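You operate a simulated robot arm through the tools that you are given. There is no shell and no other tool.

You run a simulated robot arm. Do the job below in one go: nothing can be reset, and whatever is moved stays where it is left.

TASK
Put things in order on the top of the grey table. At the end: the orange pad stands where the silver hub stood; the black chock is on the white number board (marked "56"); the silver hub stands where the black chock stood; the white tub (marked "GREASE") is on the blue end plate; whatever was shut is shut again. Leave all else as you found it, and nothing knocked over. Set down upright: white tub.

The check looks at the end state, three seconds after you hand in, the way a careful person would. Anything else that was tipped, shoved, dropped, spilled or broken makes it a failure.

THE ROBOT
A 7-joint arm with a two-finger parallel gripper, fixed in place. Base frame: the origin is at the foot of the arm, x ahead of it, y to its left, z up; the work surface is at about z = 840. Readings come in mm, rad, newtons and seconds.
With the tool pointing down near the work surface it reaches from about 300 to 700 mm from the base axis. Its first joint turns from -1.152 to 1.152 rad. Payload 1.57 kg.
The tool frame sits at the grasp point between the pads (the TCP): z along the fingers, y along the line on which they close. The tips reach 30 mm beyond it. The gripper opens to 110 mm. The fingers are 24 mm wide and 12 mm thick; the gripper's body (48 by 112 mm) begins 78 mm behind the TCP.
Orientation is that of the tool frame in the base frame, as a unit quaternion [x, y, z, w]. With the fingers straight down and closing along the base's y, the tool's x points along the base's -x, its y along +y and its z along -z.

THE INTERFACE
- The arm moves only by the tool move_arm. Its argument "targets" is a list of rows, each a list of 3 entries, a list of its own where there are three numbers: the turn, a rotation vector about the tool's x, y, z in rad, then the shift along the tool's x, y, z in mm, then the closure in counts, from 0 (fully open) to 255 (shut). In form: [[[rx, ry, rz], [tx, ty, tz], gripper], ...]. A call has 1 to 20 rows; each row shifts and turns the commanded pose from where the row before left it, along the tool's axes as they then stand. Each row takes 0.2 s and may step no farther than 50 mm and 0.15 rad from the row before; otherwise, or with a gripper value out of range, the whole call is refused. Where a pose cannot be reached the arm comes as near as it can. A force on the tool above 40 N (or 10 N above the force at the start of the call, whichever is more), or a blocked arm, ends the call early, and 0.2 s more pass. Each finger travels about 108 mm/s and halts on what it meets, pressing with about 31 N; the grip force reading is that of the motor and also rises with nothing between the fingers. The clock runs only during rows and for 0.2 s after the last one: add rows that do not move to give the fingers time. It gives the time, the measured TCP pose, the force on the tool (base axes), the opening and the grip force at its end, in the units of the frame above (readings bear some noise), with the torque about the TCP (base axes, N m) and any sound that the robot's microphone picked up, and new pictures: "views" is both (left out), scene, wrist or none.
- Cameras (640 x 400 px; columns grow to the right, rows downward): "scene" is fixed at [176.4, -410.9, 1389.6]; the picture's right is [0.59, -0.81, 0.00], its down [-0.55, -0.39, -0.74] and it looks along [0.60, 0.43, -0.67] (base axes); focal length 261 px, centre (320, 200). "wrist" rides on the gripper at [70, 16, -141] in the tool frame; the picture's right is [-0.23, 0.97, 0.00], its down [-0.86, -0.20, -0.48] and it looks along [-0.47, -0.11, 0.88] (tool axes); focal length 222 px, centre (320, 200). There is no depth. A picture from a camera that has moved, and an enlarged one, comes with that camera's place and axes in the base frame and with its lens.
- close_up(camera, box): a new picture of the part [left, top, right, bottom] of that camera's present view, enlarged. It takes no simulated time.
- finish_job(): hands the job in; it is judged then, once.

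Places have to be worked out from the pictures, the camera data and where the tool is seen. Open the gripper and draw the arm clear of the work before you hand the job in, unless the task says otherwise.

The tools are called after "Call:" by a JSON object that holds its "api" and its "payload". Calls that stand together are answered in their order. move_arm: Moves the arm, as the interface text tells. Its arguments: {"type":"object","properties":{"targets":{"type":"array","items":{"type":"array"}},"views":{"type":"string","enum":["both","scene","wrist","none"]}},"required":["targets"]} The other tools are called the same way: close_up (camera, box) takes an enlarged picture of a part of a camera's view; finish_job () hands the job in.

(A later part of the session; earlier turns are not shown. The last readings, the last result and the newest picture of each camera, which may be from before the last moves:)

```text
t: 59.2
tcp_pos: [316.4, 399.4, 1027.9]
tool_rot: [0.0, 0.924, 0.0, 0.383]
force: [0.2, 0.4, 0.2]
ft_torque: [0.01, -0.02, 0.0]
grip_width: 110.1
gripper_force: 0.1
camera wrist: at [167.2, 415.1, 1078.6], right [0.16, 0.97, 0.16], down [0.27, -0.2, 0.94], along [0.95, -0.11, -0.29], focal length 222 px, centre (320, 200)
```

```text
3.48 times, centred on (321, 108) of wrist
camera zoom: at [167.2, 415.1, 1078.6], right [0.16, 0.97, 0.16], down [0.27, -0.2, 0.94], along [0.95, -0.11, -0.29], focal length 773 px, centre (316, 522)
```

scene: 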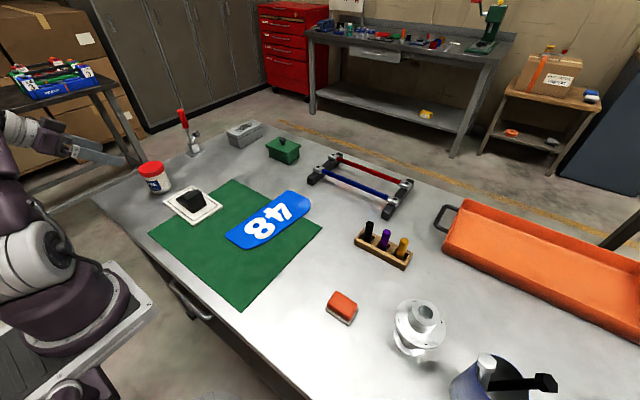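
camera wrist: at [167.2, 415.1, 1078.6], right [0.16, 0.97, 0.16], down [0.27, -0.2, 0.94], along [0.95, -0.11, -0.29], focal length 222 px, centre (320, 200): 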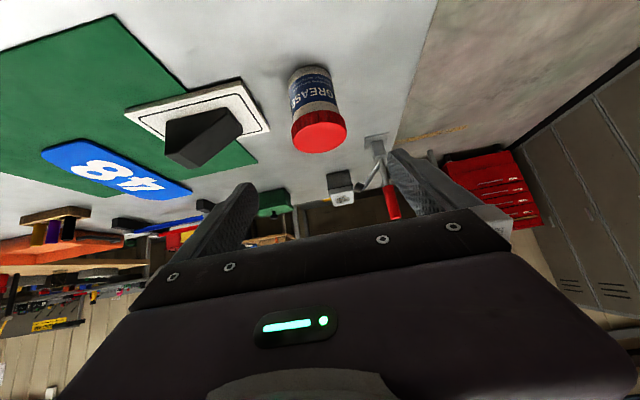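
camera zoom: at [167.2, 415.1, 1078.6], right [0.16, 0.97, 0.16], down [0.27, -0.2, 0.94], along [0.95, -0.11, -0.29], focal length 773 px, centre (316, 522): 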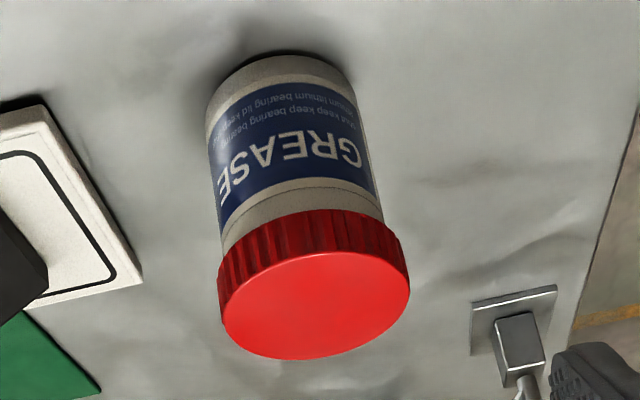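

Tub measured: centre ≈ (407.5, 401.5), body ⌀≈58 mm, lid ⌀≈68 mm with underside ≈ z 910. I move so the final approach runs along the finger direction, stopping short to check alignment.

Call:
{"api": "move_arm", "payload": {"targets": [[[0, 0, 0], [24.4, 1, 0], 0], [[0, 0, 0], [24.4, 1, 0], 0], [[0, 0, 0], [0, 0, 35], 0], [[0, 0, 0], [0, 0, 35], 0], [[0, 0, 0], [0, 0, 20], 0], [[0, 0, 0], [0, 0, 0], 0]]}}

```text
t: 60.6
tcp_pos: [347.0, 400.2, 930.5]
tool_rot: [-0.002, 0.924, 0.001, 0.383]
force: [-0.2, -0.3, -0.4]
ft_torque: [-0.02, 0.01, 0.0]
grip_width: 110.1
gripper_force: 0.0
camera wrist: at [196.9, 417.0, 980.9], right [0.16, 0.97, 0.16], down [0.27, -0.2, 0.94], along [0.95, -0.11, -0.29], focal length 222 px, centre (320, 200)
```

scene: 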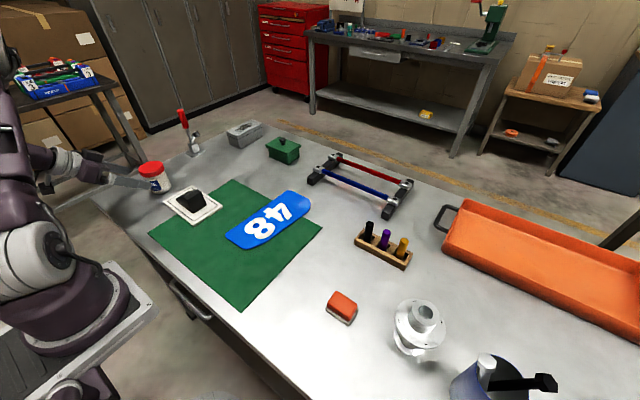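
wrist: 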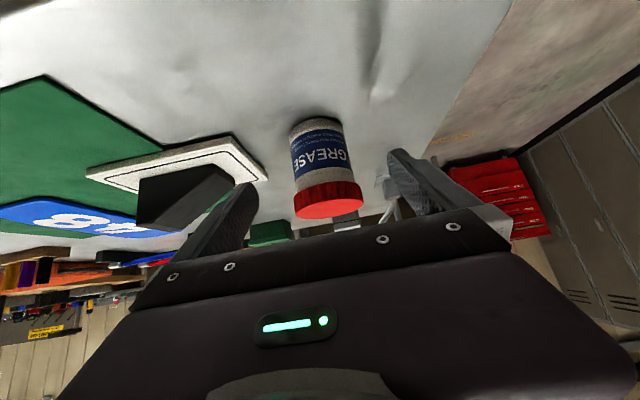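

Call:
{"api": "close_up", "payload": {"camera": "wrist", "box": [230, 105, 422, 235]}}

Call:
{"api": "close_up", "payload": {"camera": "scene", "box": [80, 140, 208, 220]}}

```text
3.08 times, centred on (326, 170) of wrist
camera zoom: at [196.9, 417.0, 980.9], right [0.16, 0.97, 0.16], down [0.27, -0.2, 0.94], along [0.95, -0.11, -0.29], focal length 684 px, centre (302, 292)
```

zoom: 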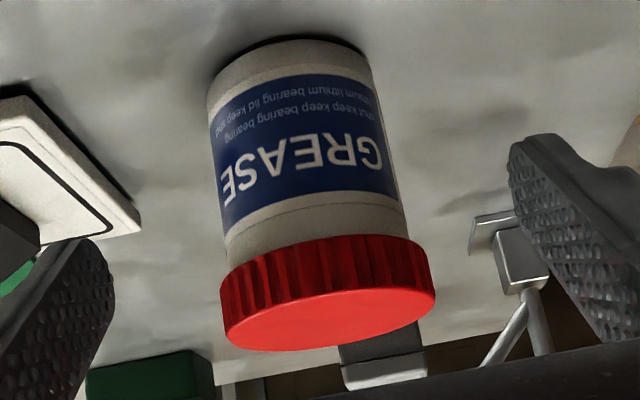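

```text
5.00 times, centred on (144, 180) of scene
camera zoom: at [176.4, -410.9, 1389.6], right [0.59, -0.81, 0.0], down [-0.55, -0.39, -0.74], along [0.6, 0.43, -0.67], focal length 1306 px, centre (1200, 300)
```

zoom: 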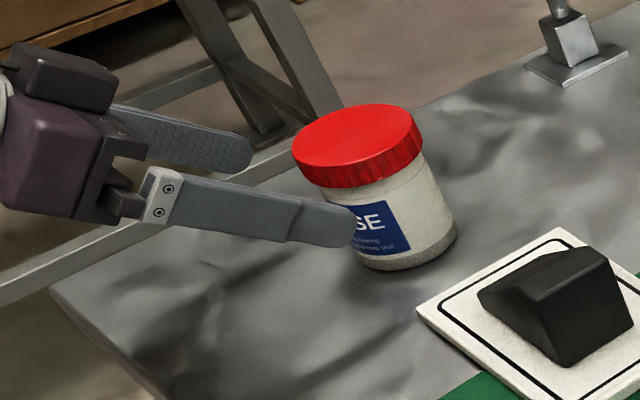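

Alignment good laterally (tub axis ≈ (410, 401.5), lid underside ≈ z 912). Final approach of ~79 mm along the fingers.

Call:
{"api": "move_arm", "payload": {"targets": [[[0, 0, 0], [0, 1.3, 28], 0], [[0, 0, 0], [0, 0, 28], 0], [[0, 0, 0], [0, 0, 15], 0], [[0, 0, 0], [0, 0, 7], 0], [[0, 0, 0], [0, 0, 0], 0]]}}

```text
t: 61.8
tcp_pos: [401.2, 401.2, 875.2]
tool_rot: [0.0, 0.924, 0.0, 0.383]
force: [-0.2, -0.7, -0.4]
ft_torque: [0.0, -0.01, 0.04]
grip_width: 109.8
gripper_force: 0.1
camera wrist: at [252.0, 417.8, 925.5], right [0.16, 0.97, 0.16], down [0.27, -0.2, 0.94], along [0.95, -0.11, -0.29], focal length 222 px, centre (320, 200)
```

scene: 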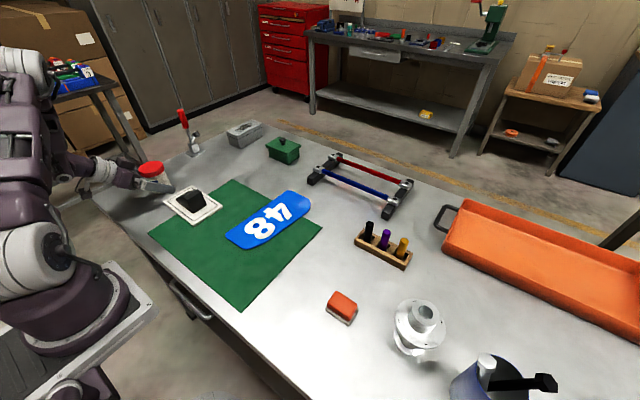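
wrist: 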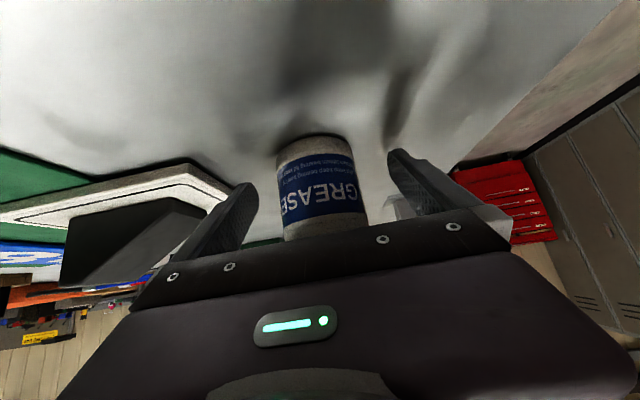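

Call:
{"api": "close_up", "payload": {"camera": "scene", "box": [100, 145, 212, 215]}}

Call:
{"api": "close_up", "payload": {"camera": "wrist", "box": [230, 115, 422, 245]}}

```text
5.71 times, centred on (156, 180) of scene
camera zoom: at [176.4, -410.9, 1389.6], right [0.59, -0.81, 0.0], down [-0.55, -0.39, -0.74], along [0.6, 0.43, -0.67], focal length 1493 px, centre (1257, 314)
```

zoom: 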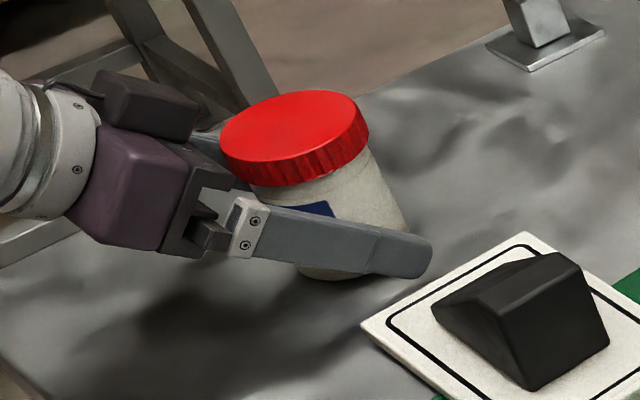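

```text
3.08 times, centred on (326, 180) of wrist
camera zoom: at [252.0, 417.8, 925.5], right [0.16, 0.97, 0.16], down [0.27, -0.2, 0.94], along [0.95, -0.11, -0.29], focal length 684 px, centre (302, 262)
```

zoom: 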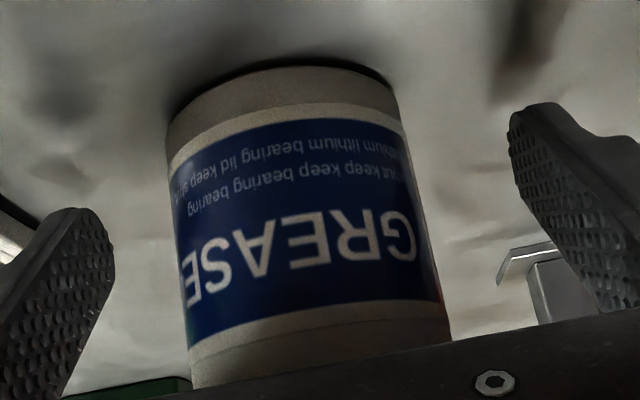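

Clear of the lid and centred laterally. Closing on the tub body in stages.

Call:
{"api": "move_arm", "payload": {"targets": [[[0, 0, 0], [0, 0, 0], 80], [[0, 0, 0], [0, 0, 0], 103], [[0, 0, 0], [0, 0, 0], 113], [[0, 0, 0], [0, 0, 0], 120], [[0, 0, 0], [0, 0, 0], 255], [[0, 0, 0], [0, 0, 0], 255], [[0, 0, 0], [0, 0, 0], 255]]}}

```text
t: 63.4
tcp_pos: [402.0, 401.3, 875.8]
tool_rot: [-0.001, 0.924, 0.0, 0.382]
force: [-0.5, -0.6, 0.3]
ft_torque: [0.02, -0.04, -0.01]
grip_width: 59.0
gripper_force: 31.3
camera wrist: at [251.8, 417.8, 925.7], right [0.16, 0.97, 0.16], down [0.27, -0.2, 0.94], along [0.95, -0.11, -0.29], focal length 222 px, centre (320, 200)
```

scene: 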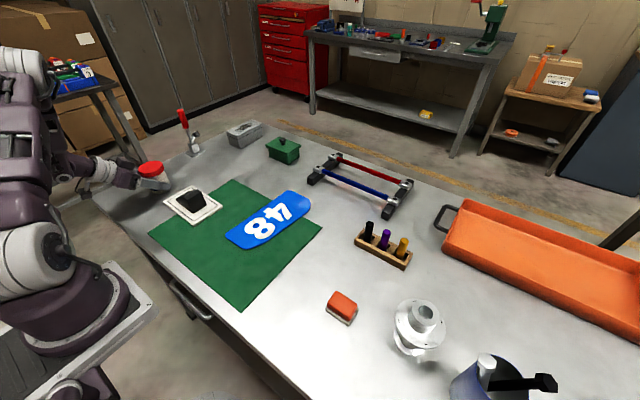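
wrist: 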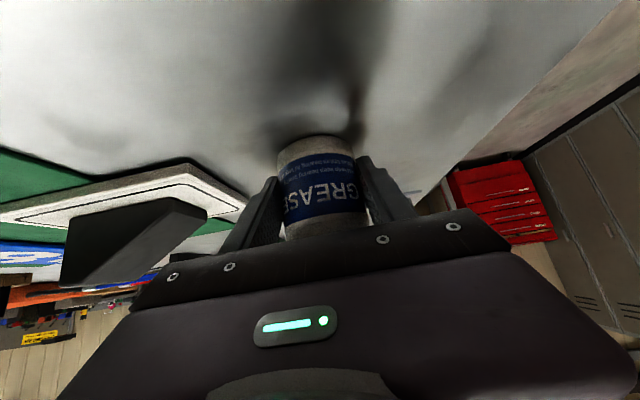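

Tub body held at 59 mm. Lifting vertically, gently at first.

Call:
{"api": "move_arm", "payload": {"targets": [[[0, 0, 0], [-3.5, 0, -3.5], 255], [[0, 0, 0], [-7, 0, -7], 255], [[0, 0, 0], [-14, 0, -14], 255], [[0, 0, 0], [-21, 0, -21], 255], [[0, 0, 0], [0, 0, 0], 255]]}}

```text
t: 64.6
tcp_pos: [402.0, 401.7, 940.9]
tool_rot: [-0.001, 0.924, 0.001, 0.382]
force: [0.1, 0.2, -1.9]
ft_torque: [0.01, 0.06, 0.02]
grip_width: 59.2
gripper_force: 31.0
camera wrist: at [252.3, 418.3, 991.9], right [0.16, 0.97, 0.16], down [0.27, -0.2, 0.94], along [0.95, -0.11, -0.29], focal length 222 px, centre (320, 200)
```

scene: 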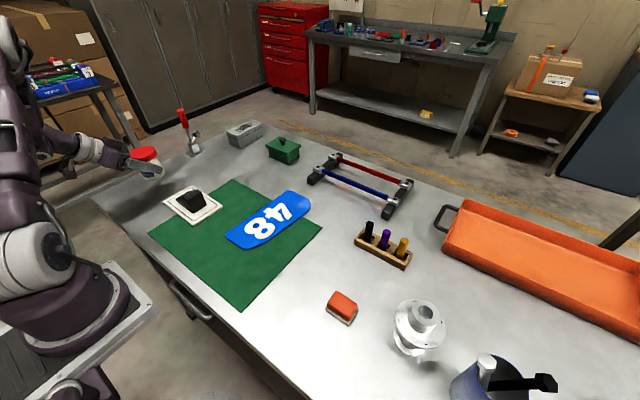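
wrist: 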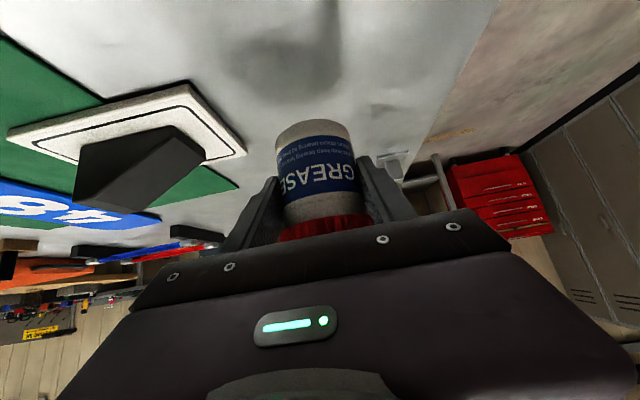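

The tub looks different relative to the fingers; zooming in to check whether it has tilted in the grip.

Call:
{"api": "close_up", "payload": {"camera": "scene", "box": [90, 130, 202, 200]}}

Call:
{"api": "close_up", "payload": {"camera": "wrist", "box": [230, 105, 422, 245]}}

```text
5.71 times, centred on (146, 165) of scene
camera zoom: at [176.4, -410.9, 1389.6], right [0.59, -0.81, 0.0], down [-0.55, -0.39, -0.74], along [0.6, 0.43, -0.67], focal length 1493 px, centre (1314, 400)
```

zoom: 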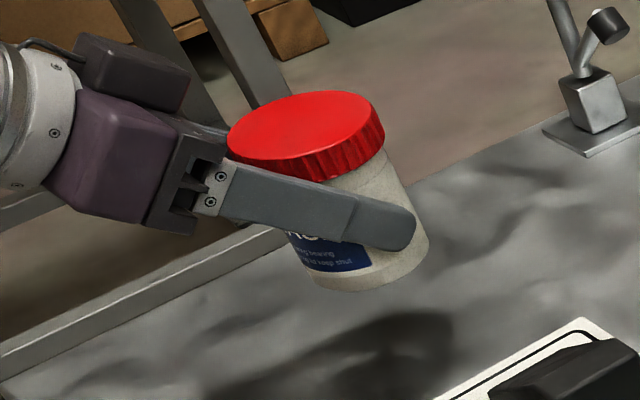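

```text
2.86 times, centred on (326, 175) of wrist
camera zoom: at [252.3, 418.3, 991.9], right [0.16, 0.97, 0.16], down [0.27, -0.2, 0.94], along [0.95, -0.11, -0.29], focal length 635 px, centre (303, 271)
```

zoom: 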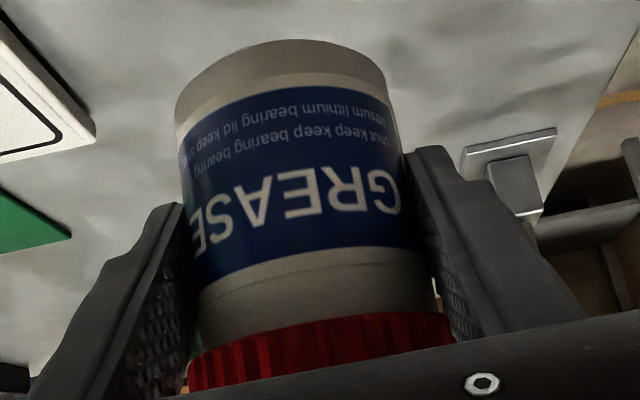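

The tub stays upright but has slid ~10 mm down in the grip, so its lid rim now sits near the finger tops. I'll hold still briefly to see whether it's still creeping.

Call:
{"api": "move_arm", "payload": {"targets": [[[0, 0, 0], [0, 0, 0], 255], [[0, 0, 0], [0, 0, 0], 255]]}}

Call:
{"api": "close_up", "payload": {"camera": "wrist", "box": [230, 105, 422, 245]}}

Call:
{"api": "close_up", "payload": {"camera": "scene", "box": [110, 130, 180, 200]}}

```text
t: 65.2
tcp_pos: [401.6, 401.5, 941.2]
tool_rot: [-0.001, 0.924, 0.001, 0.383]
force: [0.1, 0.0, -1.6]
ft_torque: [0.01, 0.04, 0.0]
grip_width: 59.1
gripper_force: 30.6
camera wrist: at [252.3, 418.3, 991.6], right [0.16, 0.97, 0.16], down [0.27, -0.2, 0.94], along [0.95, -0.11, -0.29], focal length 222 px, centre (320, 200)
```

scene: 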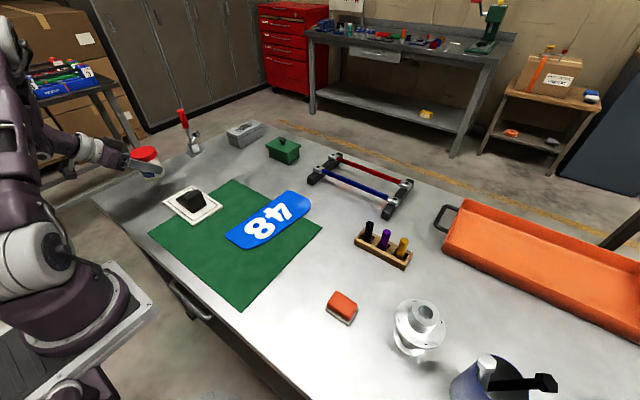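
wrist: 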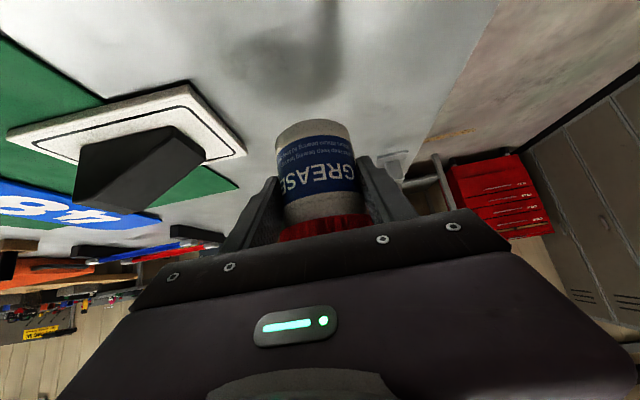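

```text
2.86 times, centred on (326, 175) of wrist
camera zoom: at [252.3, 418.3, 991.6], right [0.16, 0.97, 0.16], down [0.27, -0.2, 0.94], along [0.95, -0.11, -0.29], focal length 635 px, centre (303, 271)
```

zoom: 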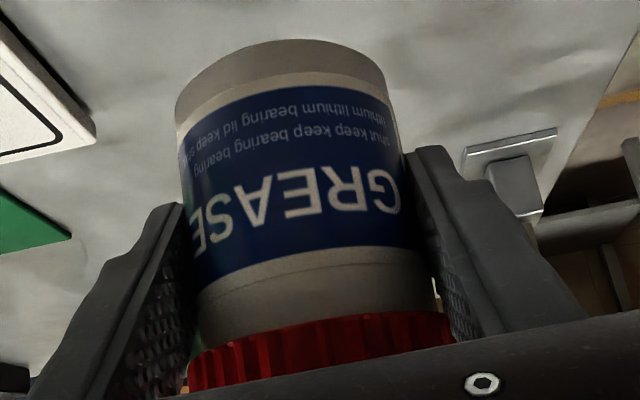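

```text
5.71 times, centred on (145, 165) of scene
camera zoom: at [176.4, -410.9, 1389.6], right [0.59, -0.81, 0.0], down [-0.55, -0.39, -0.74], along [0.6, 0.43, -0.67], focal length 1493 px, centre (1320, 400)
```

zoom: 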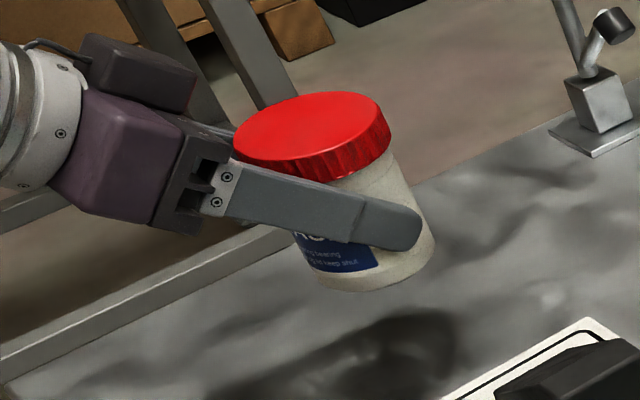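

It is stable now (no further creep), upright and lid still seated. I raise it another 55 mm to clear the chock and carry it slowly toward the blue plate (centre ≈ (514, 11)).

Call:
{"api": "move_arm", "payload": {"targets": [[[0, 0, 0], [-10, 0, -10], 255], [[0, 0, 0], [-14, 0, -14], 255], [[0, 0, 0], [-15, 0, -15], 255], [[0, 0, 0], [-2.5, -14, 2.5], 255], [[0, 0, 0], [-5, -28, 5], 255], [[0, 0, 0], [-5, -28, 5], 255], [[0, 0, 0], [-5, -28, 5], 255], [[0, 0, 0], [-5, -28, 5], 255], [[0, 0, 0], [-5, -28, 5], 255], [[0, 0, 0], [0, 0, 0], 255]]}}

```text
t: 67.4
tcp_pos: [441.1, 247.5, 995.1]
tool_rot: [-0.001, 0.924, 0.0, 0.383]
force: [-0.4, -0.7, -1.5]
ft_torque: [0.0, 0.02, -0.01]
grip_width: 58.9
gripper_force: 31.6
camera wrist: at [291.7, 264.6, 1045.6], right [0.16, 0.97, 0.16], down [0.27, -0.2, 0.94], along [0.95, -0.11, -0.29], focal length 222 px, centre (320, 200)
```

scene: 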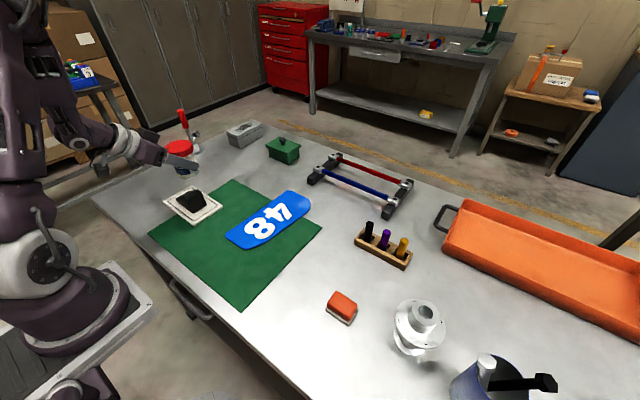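
wrist: 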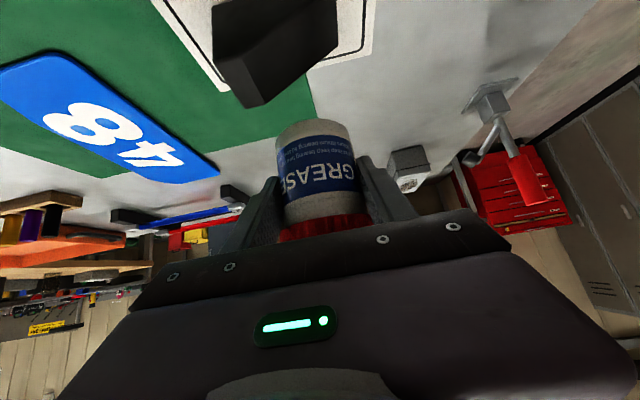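

Stable. Continuing to above the plate.

Call:
{"api": "move_arm", "payload": {"targets": [[[0, 0, 0], [-5.6, -29.4, 5.6], 255], [[0, 0, 0], [-5.6, -29.4, 5.6], 255], [[0, 0, 0], [-5.6, -29.4, 5.6], 255], [[0, 0, 0], [-5.6, -29.4, 5.6], 255], [[0, 0, 0], [-5.6, -29.4, 5.6], 255], [[0, 0, 0], [-5.6, -29.4, 5.6], 255], [[0, 0, 0], [-5.6, -29.4, 5.6], 255], [[0, 0, 0], [-5.6, -29.4, 5.6], 255], [[0, 0, 0], [0, 0, 0], 255]]}}

Call:
{"api": "close_up", "payload": {"camera": "scene", "box": [190, 130, 340, 260]}}

Call:
{"api": "close_up", "payload": {"camera": "wrist", "box": [160, 0, 480, 240]}}

```text
t: 69.4
tcp_pos: [518.0, 58.2, 1000.6]
tool_rot: [0.0, 0.924, 0.0, 0.382]
force: [-0.3, -0.1, -0.9]
ft_torque: [0.06, 0.01, 0.03]
grip_width: 58.9
gripper_force: 31.0
out of reach, approached as far as the arm can: row 2, 3, 4, 7
camera wrist: at [368.7, 74.2, 1050.7], right [0.16, 0.97, 0.16], down [0.27, -0.2, 0.94], along [0.95, -0.11, -0.29], focal length 222 px, centre (320, 200)
```

scene: 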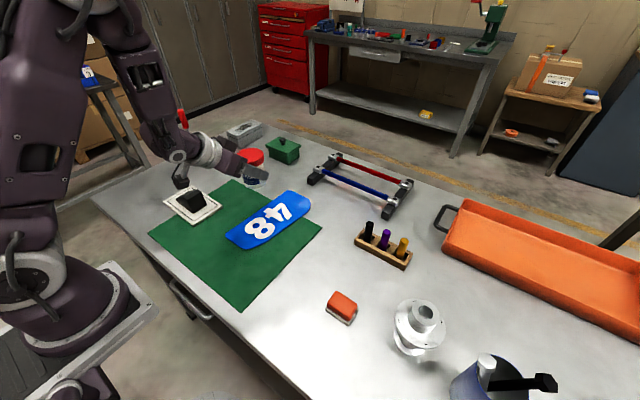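
wrist: 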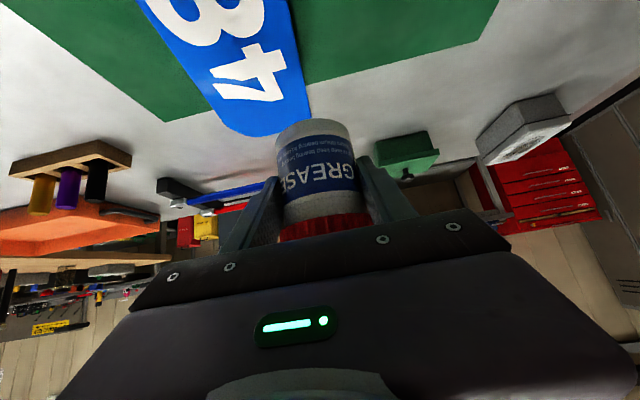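

```text
3.08 times, centred on (265, 195) of scene
camera zoom: at [176.4, -410.9, 1389.6], right [0.59, -0.81, 0.0], down [-0.55, -0.39, -0.74], along [0.6, 0.43, -0.67], focal length 804 px, centre (489, 215)
```

zoom: 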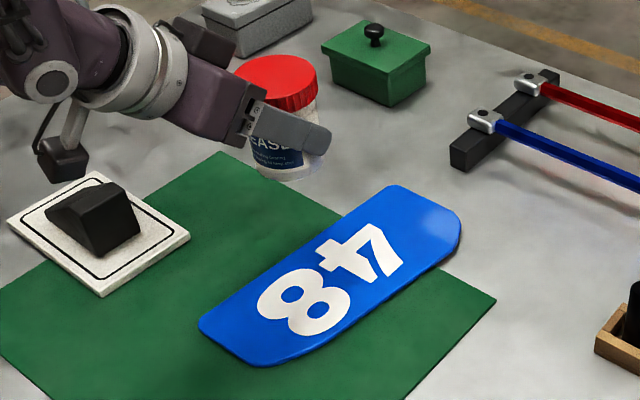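

```text
1.67 times, centred on (320, 120) of wrist
camera zoom: at [368.7, 74.2, 1050.7], right [0.16, 0.97, 0.16], down [0.27, -0.2, 0.94], along [0.95, -0.11, -0.29], focal length 370 px, centre (320, 333)
```

zoom: 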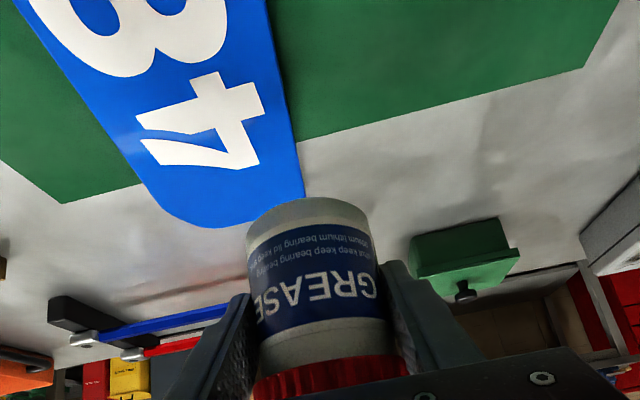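

Some rows were clipped near a reach limit; the tub is still upright at about (525, 58). Stepping the remaining distance slowly.

Call:
{"api": "move_arm", "payload": {"targets": [[[0, 0, 0], [3.2, -15.4, -3.2], 255], [[0, 0, 0], [3.2, -15.4, -3.2], 255], [[0, 0, 0], [3.2, -15.4, -3.2], 255], [[0, 0, 0], [0, 0, 0], 255]]}}

```text
t: 70.4
tcp_pos: [524.0, 13.5, 1004.1]
tool_rot: [-0.001, 0.924, 0.001, 0.382]
force: [-0.4, 0.7, -2.4]
ft_torque: [-0.05, 0.02, 0.02]
grip_width: 58.9
gripper_force: 31.1
out of reach, approached as far as the arm can: row 1, 2, 3
camera wrist: at [374.2, 30.1, 1054.6], right [0.16, 0.97, 0.16], down [0.27, -0.2, 0.94], along [0.95, -0.11, -0.29], focal length 222 px, centre (320, 200)
```

scene: 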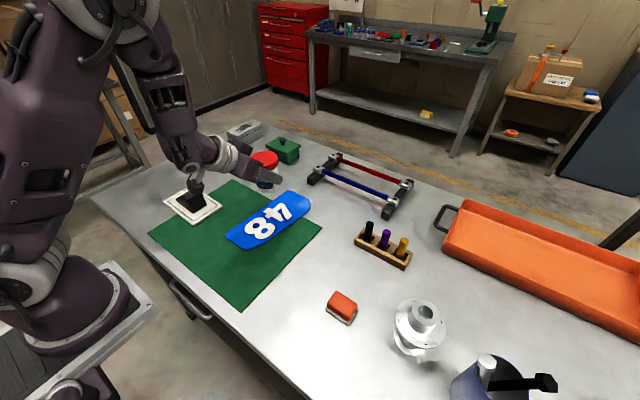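
wrist: 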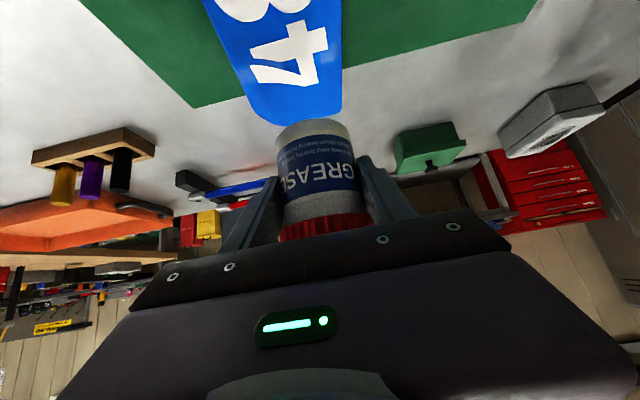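

At this height the arm can't fold in closer; lower down it should. Tub axis is ≈ (531, 13), already over the plate. Descending slowly.

Call:
{"api": "move_arm", "payload": {"targets": [[[0, 0, 0], [14.1, 0, 14.1], 255], [[0, 0, 0], [14.1, 0, 14.1], 255], [[0, 0, 0], [14.1, 0, 14.1], 255], [[0, 0, 0], [0, 0, 0], 255]]}}

```text
t: 71.4
tcp_pos: [528.4, 13.9, 943.1]
tool_rot: [-0.001, 0.924, 0.0, 0.383]
force: [0.6, -0.1, -1.9]
ft_torque: [0.0, 0.01, 0.04]
grip_width: 59.2
gripper_force: 30.9
out of reach, approached as far as the arm can: row 1
camera wrist: at [379.6, 31.0, 993.1], right [0.16, 0.97, 0.16], down [0.27, -0.2, 0.94], along [0.95, -0.11, -0.29], focal length 222 px, centre (320, 200)
```

scene: 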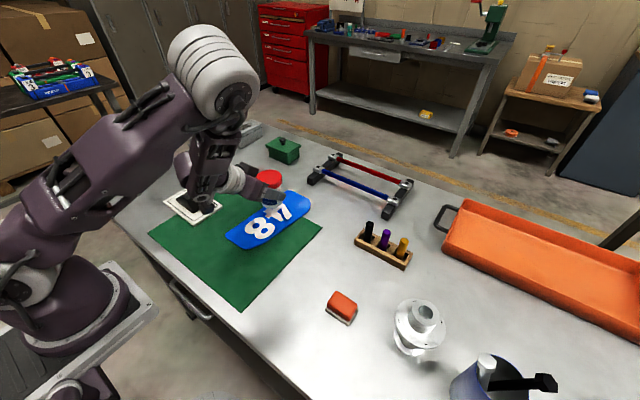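
wrist: 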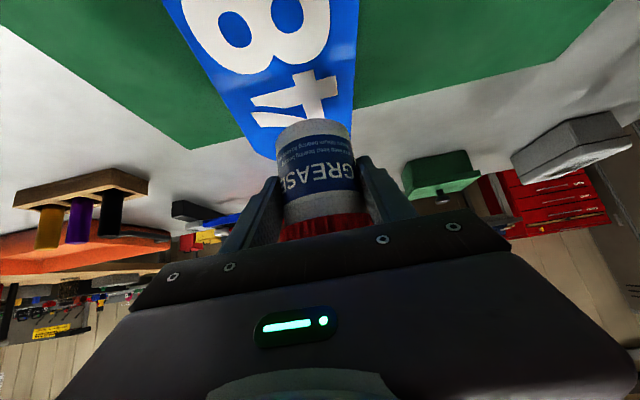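

The tub is at ≈ (536, 14), still upright. Now lower, I try moving back toward the plate centre.

Call:
{"api": "move_arm", "payload": {"targets": [[[0, 0, 0], [5.7, -1, -5.7], 255], [[0, 0, 0], [5.7, -1, -5.7], 255], [[0, 0, 0], [0, 0, 0], 255]]}}

Call:
{"api": "close_up", "payload": {"camera": "scene", "box": [190, 150, 340, 260]}}

```text
t: 72.2
tcp_pos: [530.4, 14.2, 942.5]
tool_rot: [0.0, 0.924, 0.0, 0.382]
force: [0.3, 0.1, -2.0]
ft_torque: [0.04, 0.04, -0.01]
grip_width: 58.9
gripper_force: 31.4
out of reach, approached as far as the arm can: row 1, 2
camera wrist: at [379.6, 31.0, 993.3], right [0.16, 0.97, 0.16], down [0.27, -0.2, 0.94], along [0.95, -0.11, -0.29], focal length 222 px, centre (320, 200)
```

scene: 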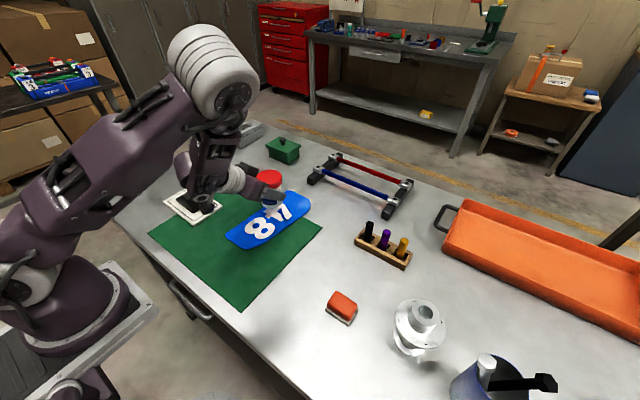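
wrist: 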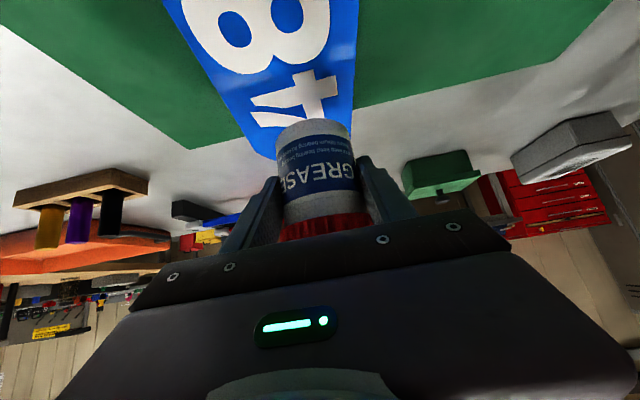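

```text
3.64 times, centred on (265, 205) of scene
camera zoom: at [176.4, -410.9, 1389.6], right [0.59, -0.81, 0.0], down [-0.55, -0.39, -0.74], along [0.6, 0.43, -0.67], focal length 950 px, centre (520, 182)
```

zoom: 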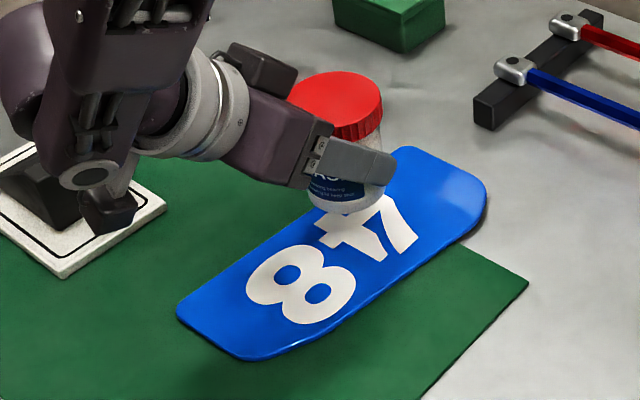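

The arm can't fold further, but the landing spot is fully on the plate if I shift ~8 mm toward −y. Shifting and descending in small steps.

Call:
{"api": "move_arm", "payload": {"targets": [[[0, 0, 0], [0, -4, 0], 255], [[0, 0, 0], [0, -4, 0], 255], [[0, 0, 0], [7, 0, 7], 255], [[0, 0, 0], [7, 0, 7], 255], [[0, 0, 0], [7, 0, 7], 255], [[0, 0, 0], [0, 0, 0], 255]]}}

Call:
{"api": "close_up", "payload": {"camera": "scene", "box": [190, 150, 340, 260]}}

```text
t: 73.6
tcp_pos: [529.2, 5.4, 913.4]
tool_rot: [-0.001, 0.924, 0.0, 0.383]
force: [-0.7, -0.2, -1.3]
ft_torque: [-0.04, 0.0, 0.03]
grip_width: 59.0
gripper_force: 31.2
camera wrist: at [379.6, 22.1, 963.7], right [0.16, 0.97, 0.16], down [0.27, -0.2, 0.94], along [0.95, -0.11, -0.29], focal length 222 px, centre (320, 200)
```

scene: 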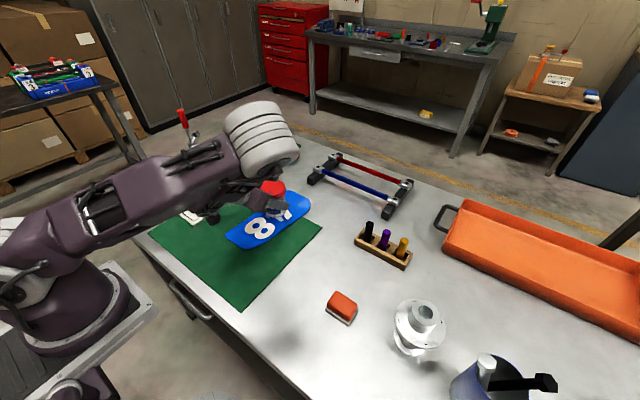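
wrist: 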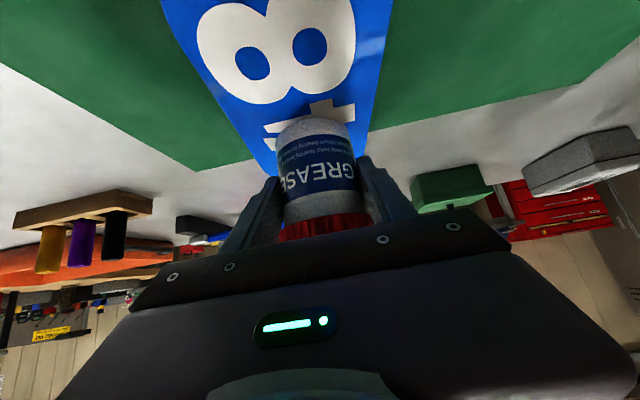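

```text
3.64 times, centred on (265, 205) of scene
camera zoom: at [176.4, -410.9, 1389.6], right [0.59, -0.81, 0.0], down [-0.55, -0.39, -0.74], along [0.6, 0.43, -0.67], focal length 950 px, centre (520, 182)
```

zoom: 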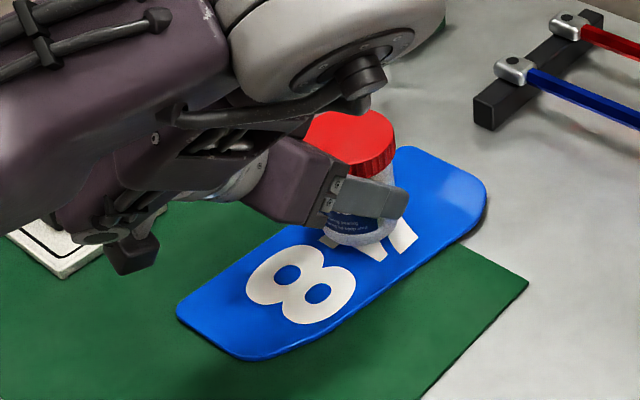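

The tub remains upright; the elbow just swings sideways high above the table. Continue down in small steps toward contact (expected TCP z≈892).

Call:
{"api": "move_arm", "payload": {"targets": [[[0, 0, 0], [4.2, 0, 4.2], 255], [[0, 0, 0], [3.5, 0, 3.5], 255], [[0, 0, 0], [1.4, 0, 1.4], 255], [[0, 0, 0], [0, 0, 0], 255]]}}

Call:
{"api": "close_up", "payload": {"camera": "scene", "box": [210, 160, 330, 250]}}

Call:
{"api": "close_up", "payload": {"camera": "wrist", "box": [200, 60, 440, 240]}}

```text
t: 74.6
tcp_pos: [529.1, 6.5, 900.1]
tool_rot: [-0.001, 0.924, 0.0, 0.382]
force: [0.2, -0.2, 1.1]
ft_torque: [-0.07, -0.07, -0.03]
grip_width: 58.9
gripper_force: 30.9
camera wrist: at [379.3, 22.4, 950.5], right [0.16, 0.97, 0.16], down [0.27, -0.2, 0.94], along [0.95, -0.11, -0.29], focal length 222 px, centre (320, 200)
```

scene: 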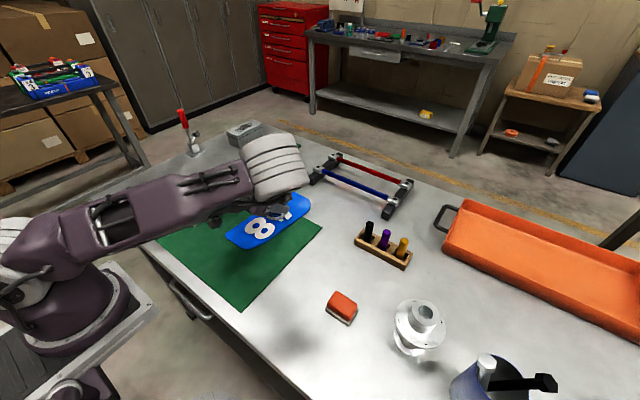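
wrist: 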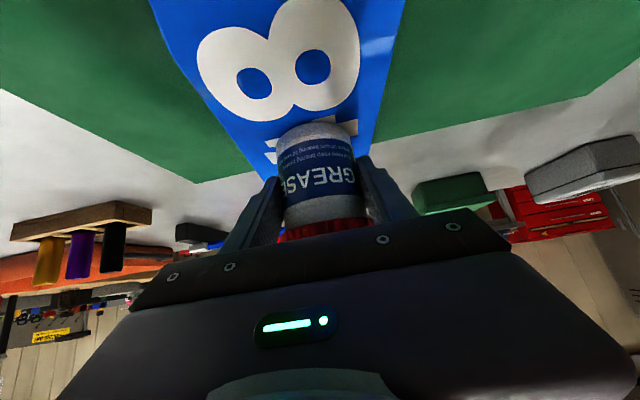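

```text
4.44 times, centred on (270, 205) of scene
camera zoom: at [176.4, -410.9, 1389.6], right [0.59, -0.81, 0.0], down [-0.55, -0.39, -0.74], along [0.6, 0.43, -0.67], focal length 1161 px, centre (542, 178)
```

zoom: 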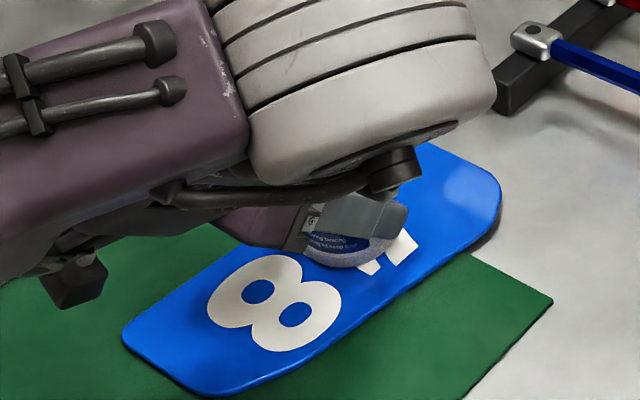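

```text
2.22 times, centred on (320, 150) of wrist
camera zoom: at [379.3, 22.4, 950.5], right [0.16, 0.97, 0.16], down [0.27, -0.2, 0.94], along [0.95, -0.11, -0.29], focal length 494 px, centre (320, 311)
```

zoom: 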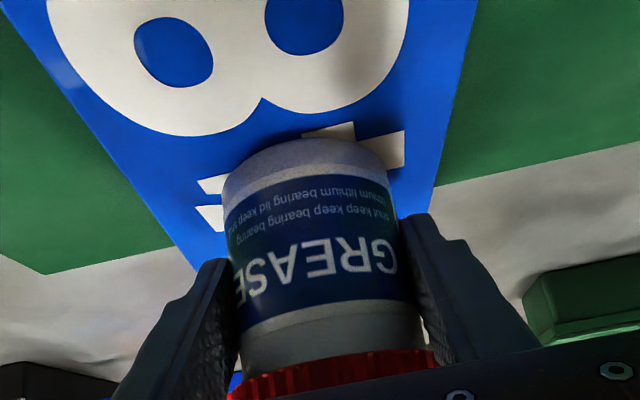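

Force has gone from −1.5 to about +1 N; contact may be starting. Single-millimetre steps now.

Call:
{"api": "move_arm", "payload": {"targets": [[[0, 0, 0], [0.7, 0, 0.7], 255], [[0, 0, 0], [0, 0, 0], 255]], "views": "none"}}

Call:
{"api": "move_arm", "payload": {"targets": [[[0, 0, 0], [0.7, 0, 0.7], 255], [[0, 0, 0], [0, 0, 0], 255]], "views": "none"}}

```text
t: 75.2
tcp_pos: [528.8, 4.7, 898.7]
tool_rot: [-0.001, 0.924, 0.001, 0.382]
force: [-0.4, 0.1, -0.1]
ft_torque: [0.03, 0.03, -0.02]
grip_width: 59.0
gripper_force: 31.1
```

```text
t: 75.8
tcp_pos: [530.0, 5.6, 896.3]
tool_rot: [-0.001, 0.924, 0.001, 0.383]
force: [-0.2, -0.8, 0.5]
ft_torque: [-0.01, -0.02, -0.05]
grip_width: 59.3
gripper_force: 31.4
```

Force near zero suggests the plate may be carrying the tub. Checking the wrist view for relative sliding.

Call:
{"api": "close_up", "payload": {"camera": "wrist", "box": [230, 105, 422, 245]}}

Call:
{"api": "close_up", "payload": {"camera": "scene", "box": [240, 170, 320, 235]}}

```text
2.86 times, centred on (326, 175) of wrist
camera zoom: at [379.7, 22.3, 948.1], right [0.16, 0.97, 0.16], down [0.27, -0.2, 0.94], along [0.95, -0.11, -0.29], focal length 635 px, centre (303, 271)
```

zoom: 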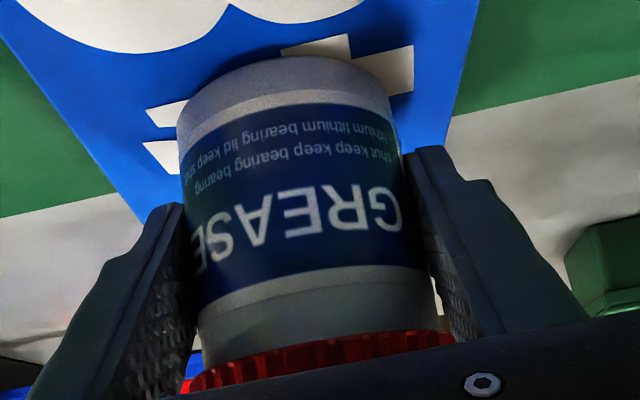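

```text
6.15 times, centred on (280, 202) of scene
camera zoom: at [176.4, -410.9, 1389.6], right [0.59, -0.81, 0.0], down [-0.55, -0.39, -0.74], along [0.6, 0.43, -0.67], focal length 1608 px, centre (566, 185)
```

zoom: 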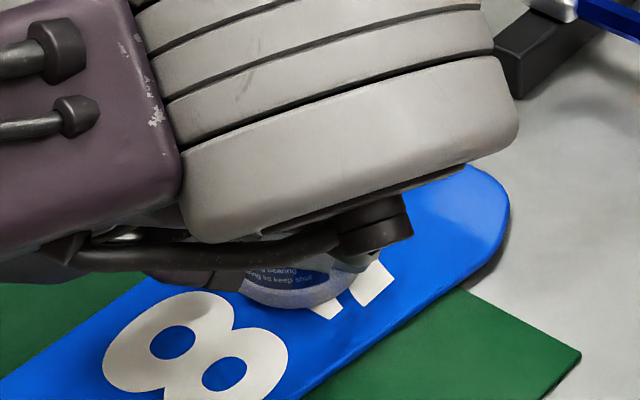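

The tub's base has slid ~5 mm up in the grip: it is resting on the plate. Opening the fingers gently.

Call:
{"api": "move_arm", "payload": {"targets": [[[0, 0, 0], [0, 0, 0], 112], [[0, 0, 0], [0, 0, 0], 100], [[0, 0, 0], [0, 0, 0], 60], [[0, 0, 0], [0, 0, 0], 0], [[0, 0, 0], [0, 0, 0], 0], [[0, 0, 0], [0, 0, 0], 0]]}}

Call:
{"api": "close_up", "payload": {"camera": "wrist", "box": [200, 60, 440, 240]}}

```text
t: 77.2
tcp_pos: [528.2, 5.7, 896.9]
tool_rot: [-0.001, 0.924, 0.0, 0.382]
force: [0.0, -0.6, 0.3]
ft_torque: [0.01, -0.03, 0.02]
grip_width: 110.0
gripper_force: 0.1
camera wrist: at [379.7, 22.4, 948.1], right [0.16, 0.97, 0.16], down [0.27, -0.2, 0.94], along [0.95, -0.11, -0.29], focal length 222 px, centre (320, 200)
```

scene: 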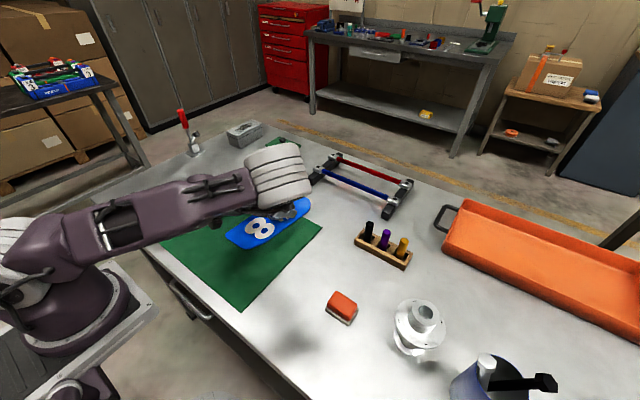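
wrist: 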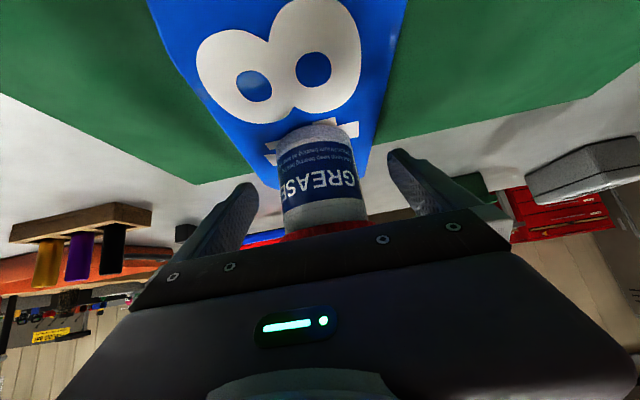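

```text
2.22 times, centred on (320, 150) of wrist
camera zoom: at [379.7, 22.4, 948.1], right [0.16, 0.97, 0.16], down [0.27, -0.2, 0.94], along [0.95, -0.11, -0.29], focal length 494 px, centre (320, 311)
```

zoom: 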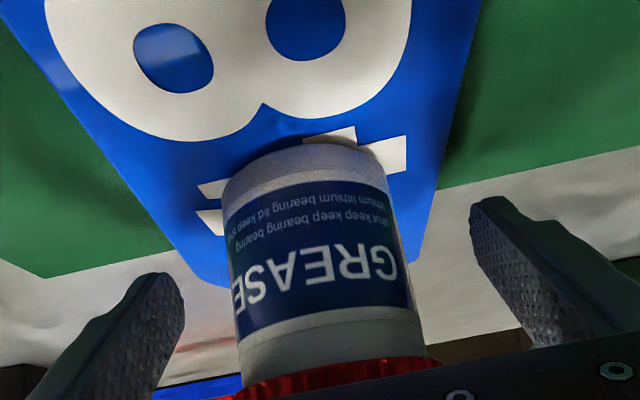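

Tub stands on the plate, released. To retreat I go straight up (fingers are 20 mm clear of the lid on each side, the palm ~11 mm behind it), in small steps.

Call:
{"api": "move_arm", "payload": {"targets": [[[0, 0, 0], [-5.6, 0, -5.6], 0], [[0, 0, 0], [-7, 0, -7], 0], [[0, 0, 0], [-7, 0, -7], 0], [[0, 0, 0], [-7, 0, -7], 0], [[0, 0, 0], [0, 0, 0], 0]]}}

Call:
{"api": "close_up", "payload": {"camera": "scene", "box": [190, 130, 340, 250]}}

```text
t: 78.4
tcp_pos: [528.8, 5.7, 935.4]
tool_rot: [-0.001, 0.924, 0.0, 0.381]
force: [0.3, -0.4, 0.2]
ft_torque: [0.0, -0.01, -0.02]
grip_width: 110.1
gripper_force: 0.1
camera wrist: at [379.4, 22.5, 985.5], right [0.16, 0.97, 0.16], down [0.27, -0.2, 0.94], along [0.95, -0.11, -0.29], focal length 222 px, centre (320, 200)
```

scene: 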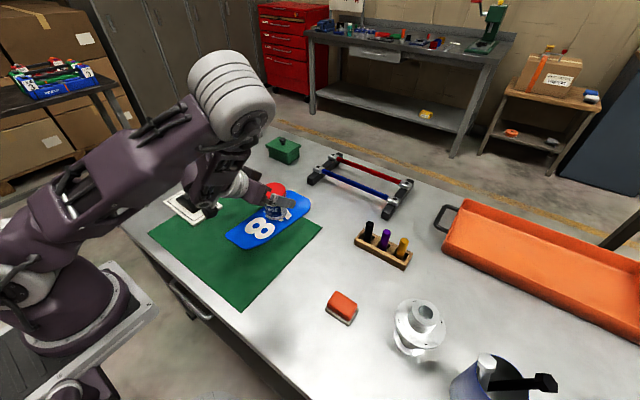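
wrist: 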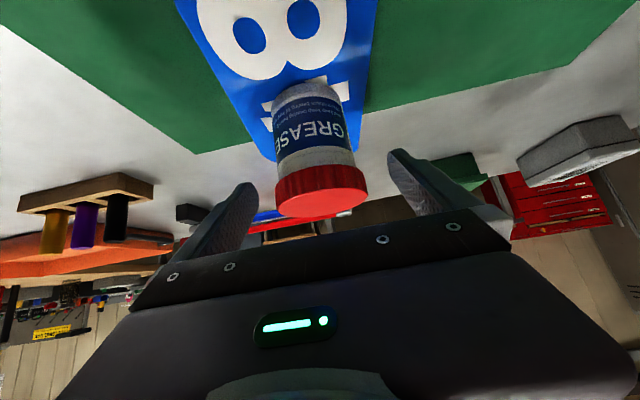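

```text
3.33 times, centred on (265, 190) of scene
camera zoom: at [176.4, -410.9, 1389.6], right [0.59, -0.81, 0.0], down [-0.55, -0.39, -0.74], along [0.6, 0.43, -0.67], focal length 871 px, centre (503, 233)
```

zoom: 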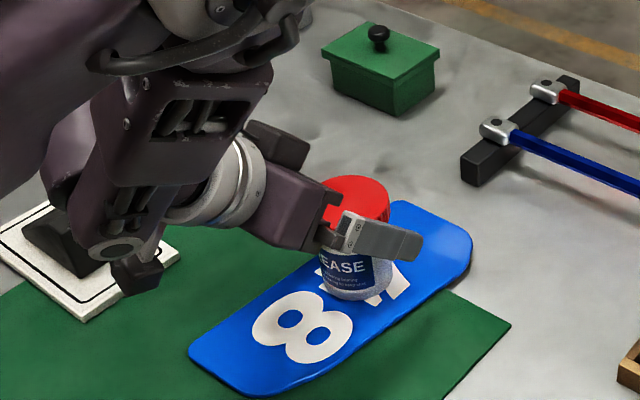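

Tub stands upright on the plate, gripper rising freely. Continue up.

Call:
{"api": "move_arm", "payload": {"targets": [[[0, 0, 0], [-7, 0, -7], 0], [[0, 0, 0], [-7, 0, -7], 0], [[0, 0, 0], [-7, 0, -7], 0], [[0, 0, 0], [0, 0, 0], 0]]}}

```text
t: 79.4
tcp_pos: [529.6, 5.6, 965.7]
tool_rot: [0.0, 0.924, 0.0, 0.382]
force: [0.4, -0.6, 0.4]
ft_torque: [0.02, -0.01, -0.01]
grip_width: 109.9
gripper_force: 0.1
camera wrist: at [379.7, 21.8, 1015.8], right [0.16, 0.97, 0.16], down [0.27, -0.2, 0.94], along [0.95, -0.11, -0.29], focal length 222 px, centre (320, 200)
```

scene: 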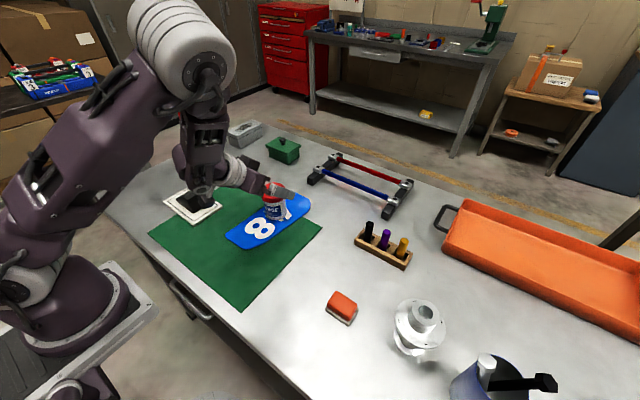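
wrist: 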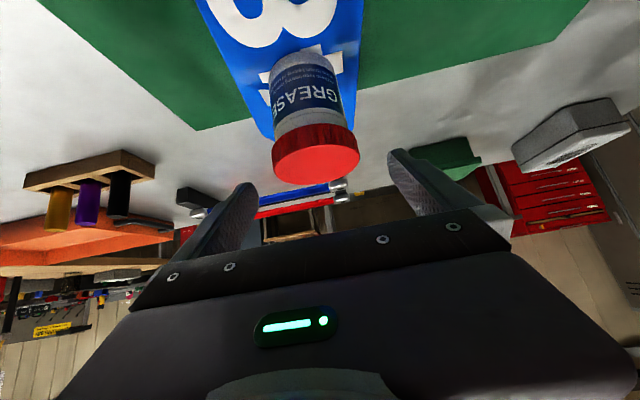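

Continue rising past the lid top.

Call:
{"api": "move_arm", "payload": {"targets": [[[0, 0, 0], [-7, 0, -7], 0], [[0, 0, 0], [-7, 0, -7], 0], [[0, 0, 0], [-7, 0, -7], 0], [[0, 0, 0], [-7, 0, -7], 0], [[0, 0, 0], [-7, 0, -7], 0], [[0, 0, 0], [-7, 0, -7], 0], [[0, 0, 0], [0, 0, 0], 0]]}}

```text
t: 81.0
tcp_pos: [529.4, 6.3, 1026.0]
tool_rot: [-0.001, 0.924, 0.001, 0.383]
force: [-0.3, 0.4, 0.4]
ft_torque: [-0.01, -0.01, 0.03]
grip_width: 109.9
gripper_force: 0.0
camera wrist: at [379.9, 23.4, 1075.4], right [0.16, 0.97, 0.16], down [0.27, -0.2, 0.94], along [0.95, -0.11, -0.29], focal length 222 px, centre (320, 200)
```

scene: 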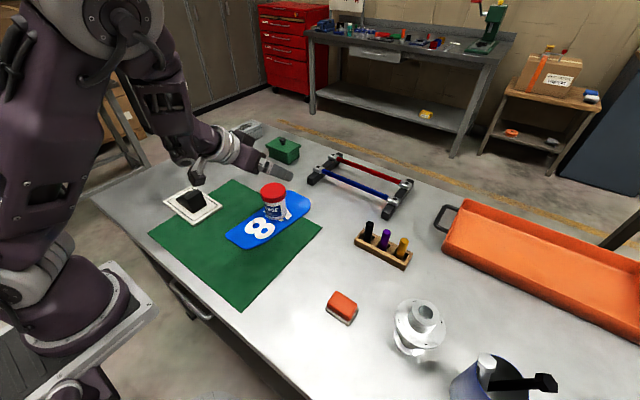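
wrist: 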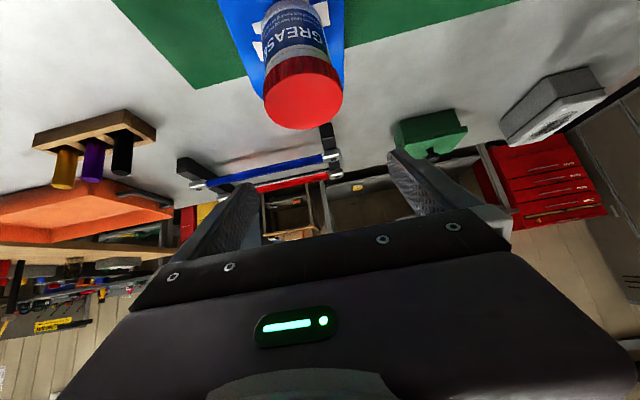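

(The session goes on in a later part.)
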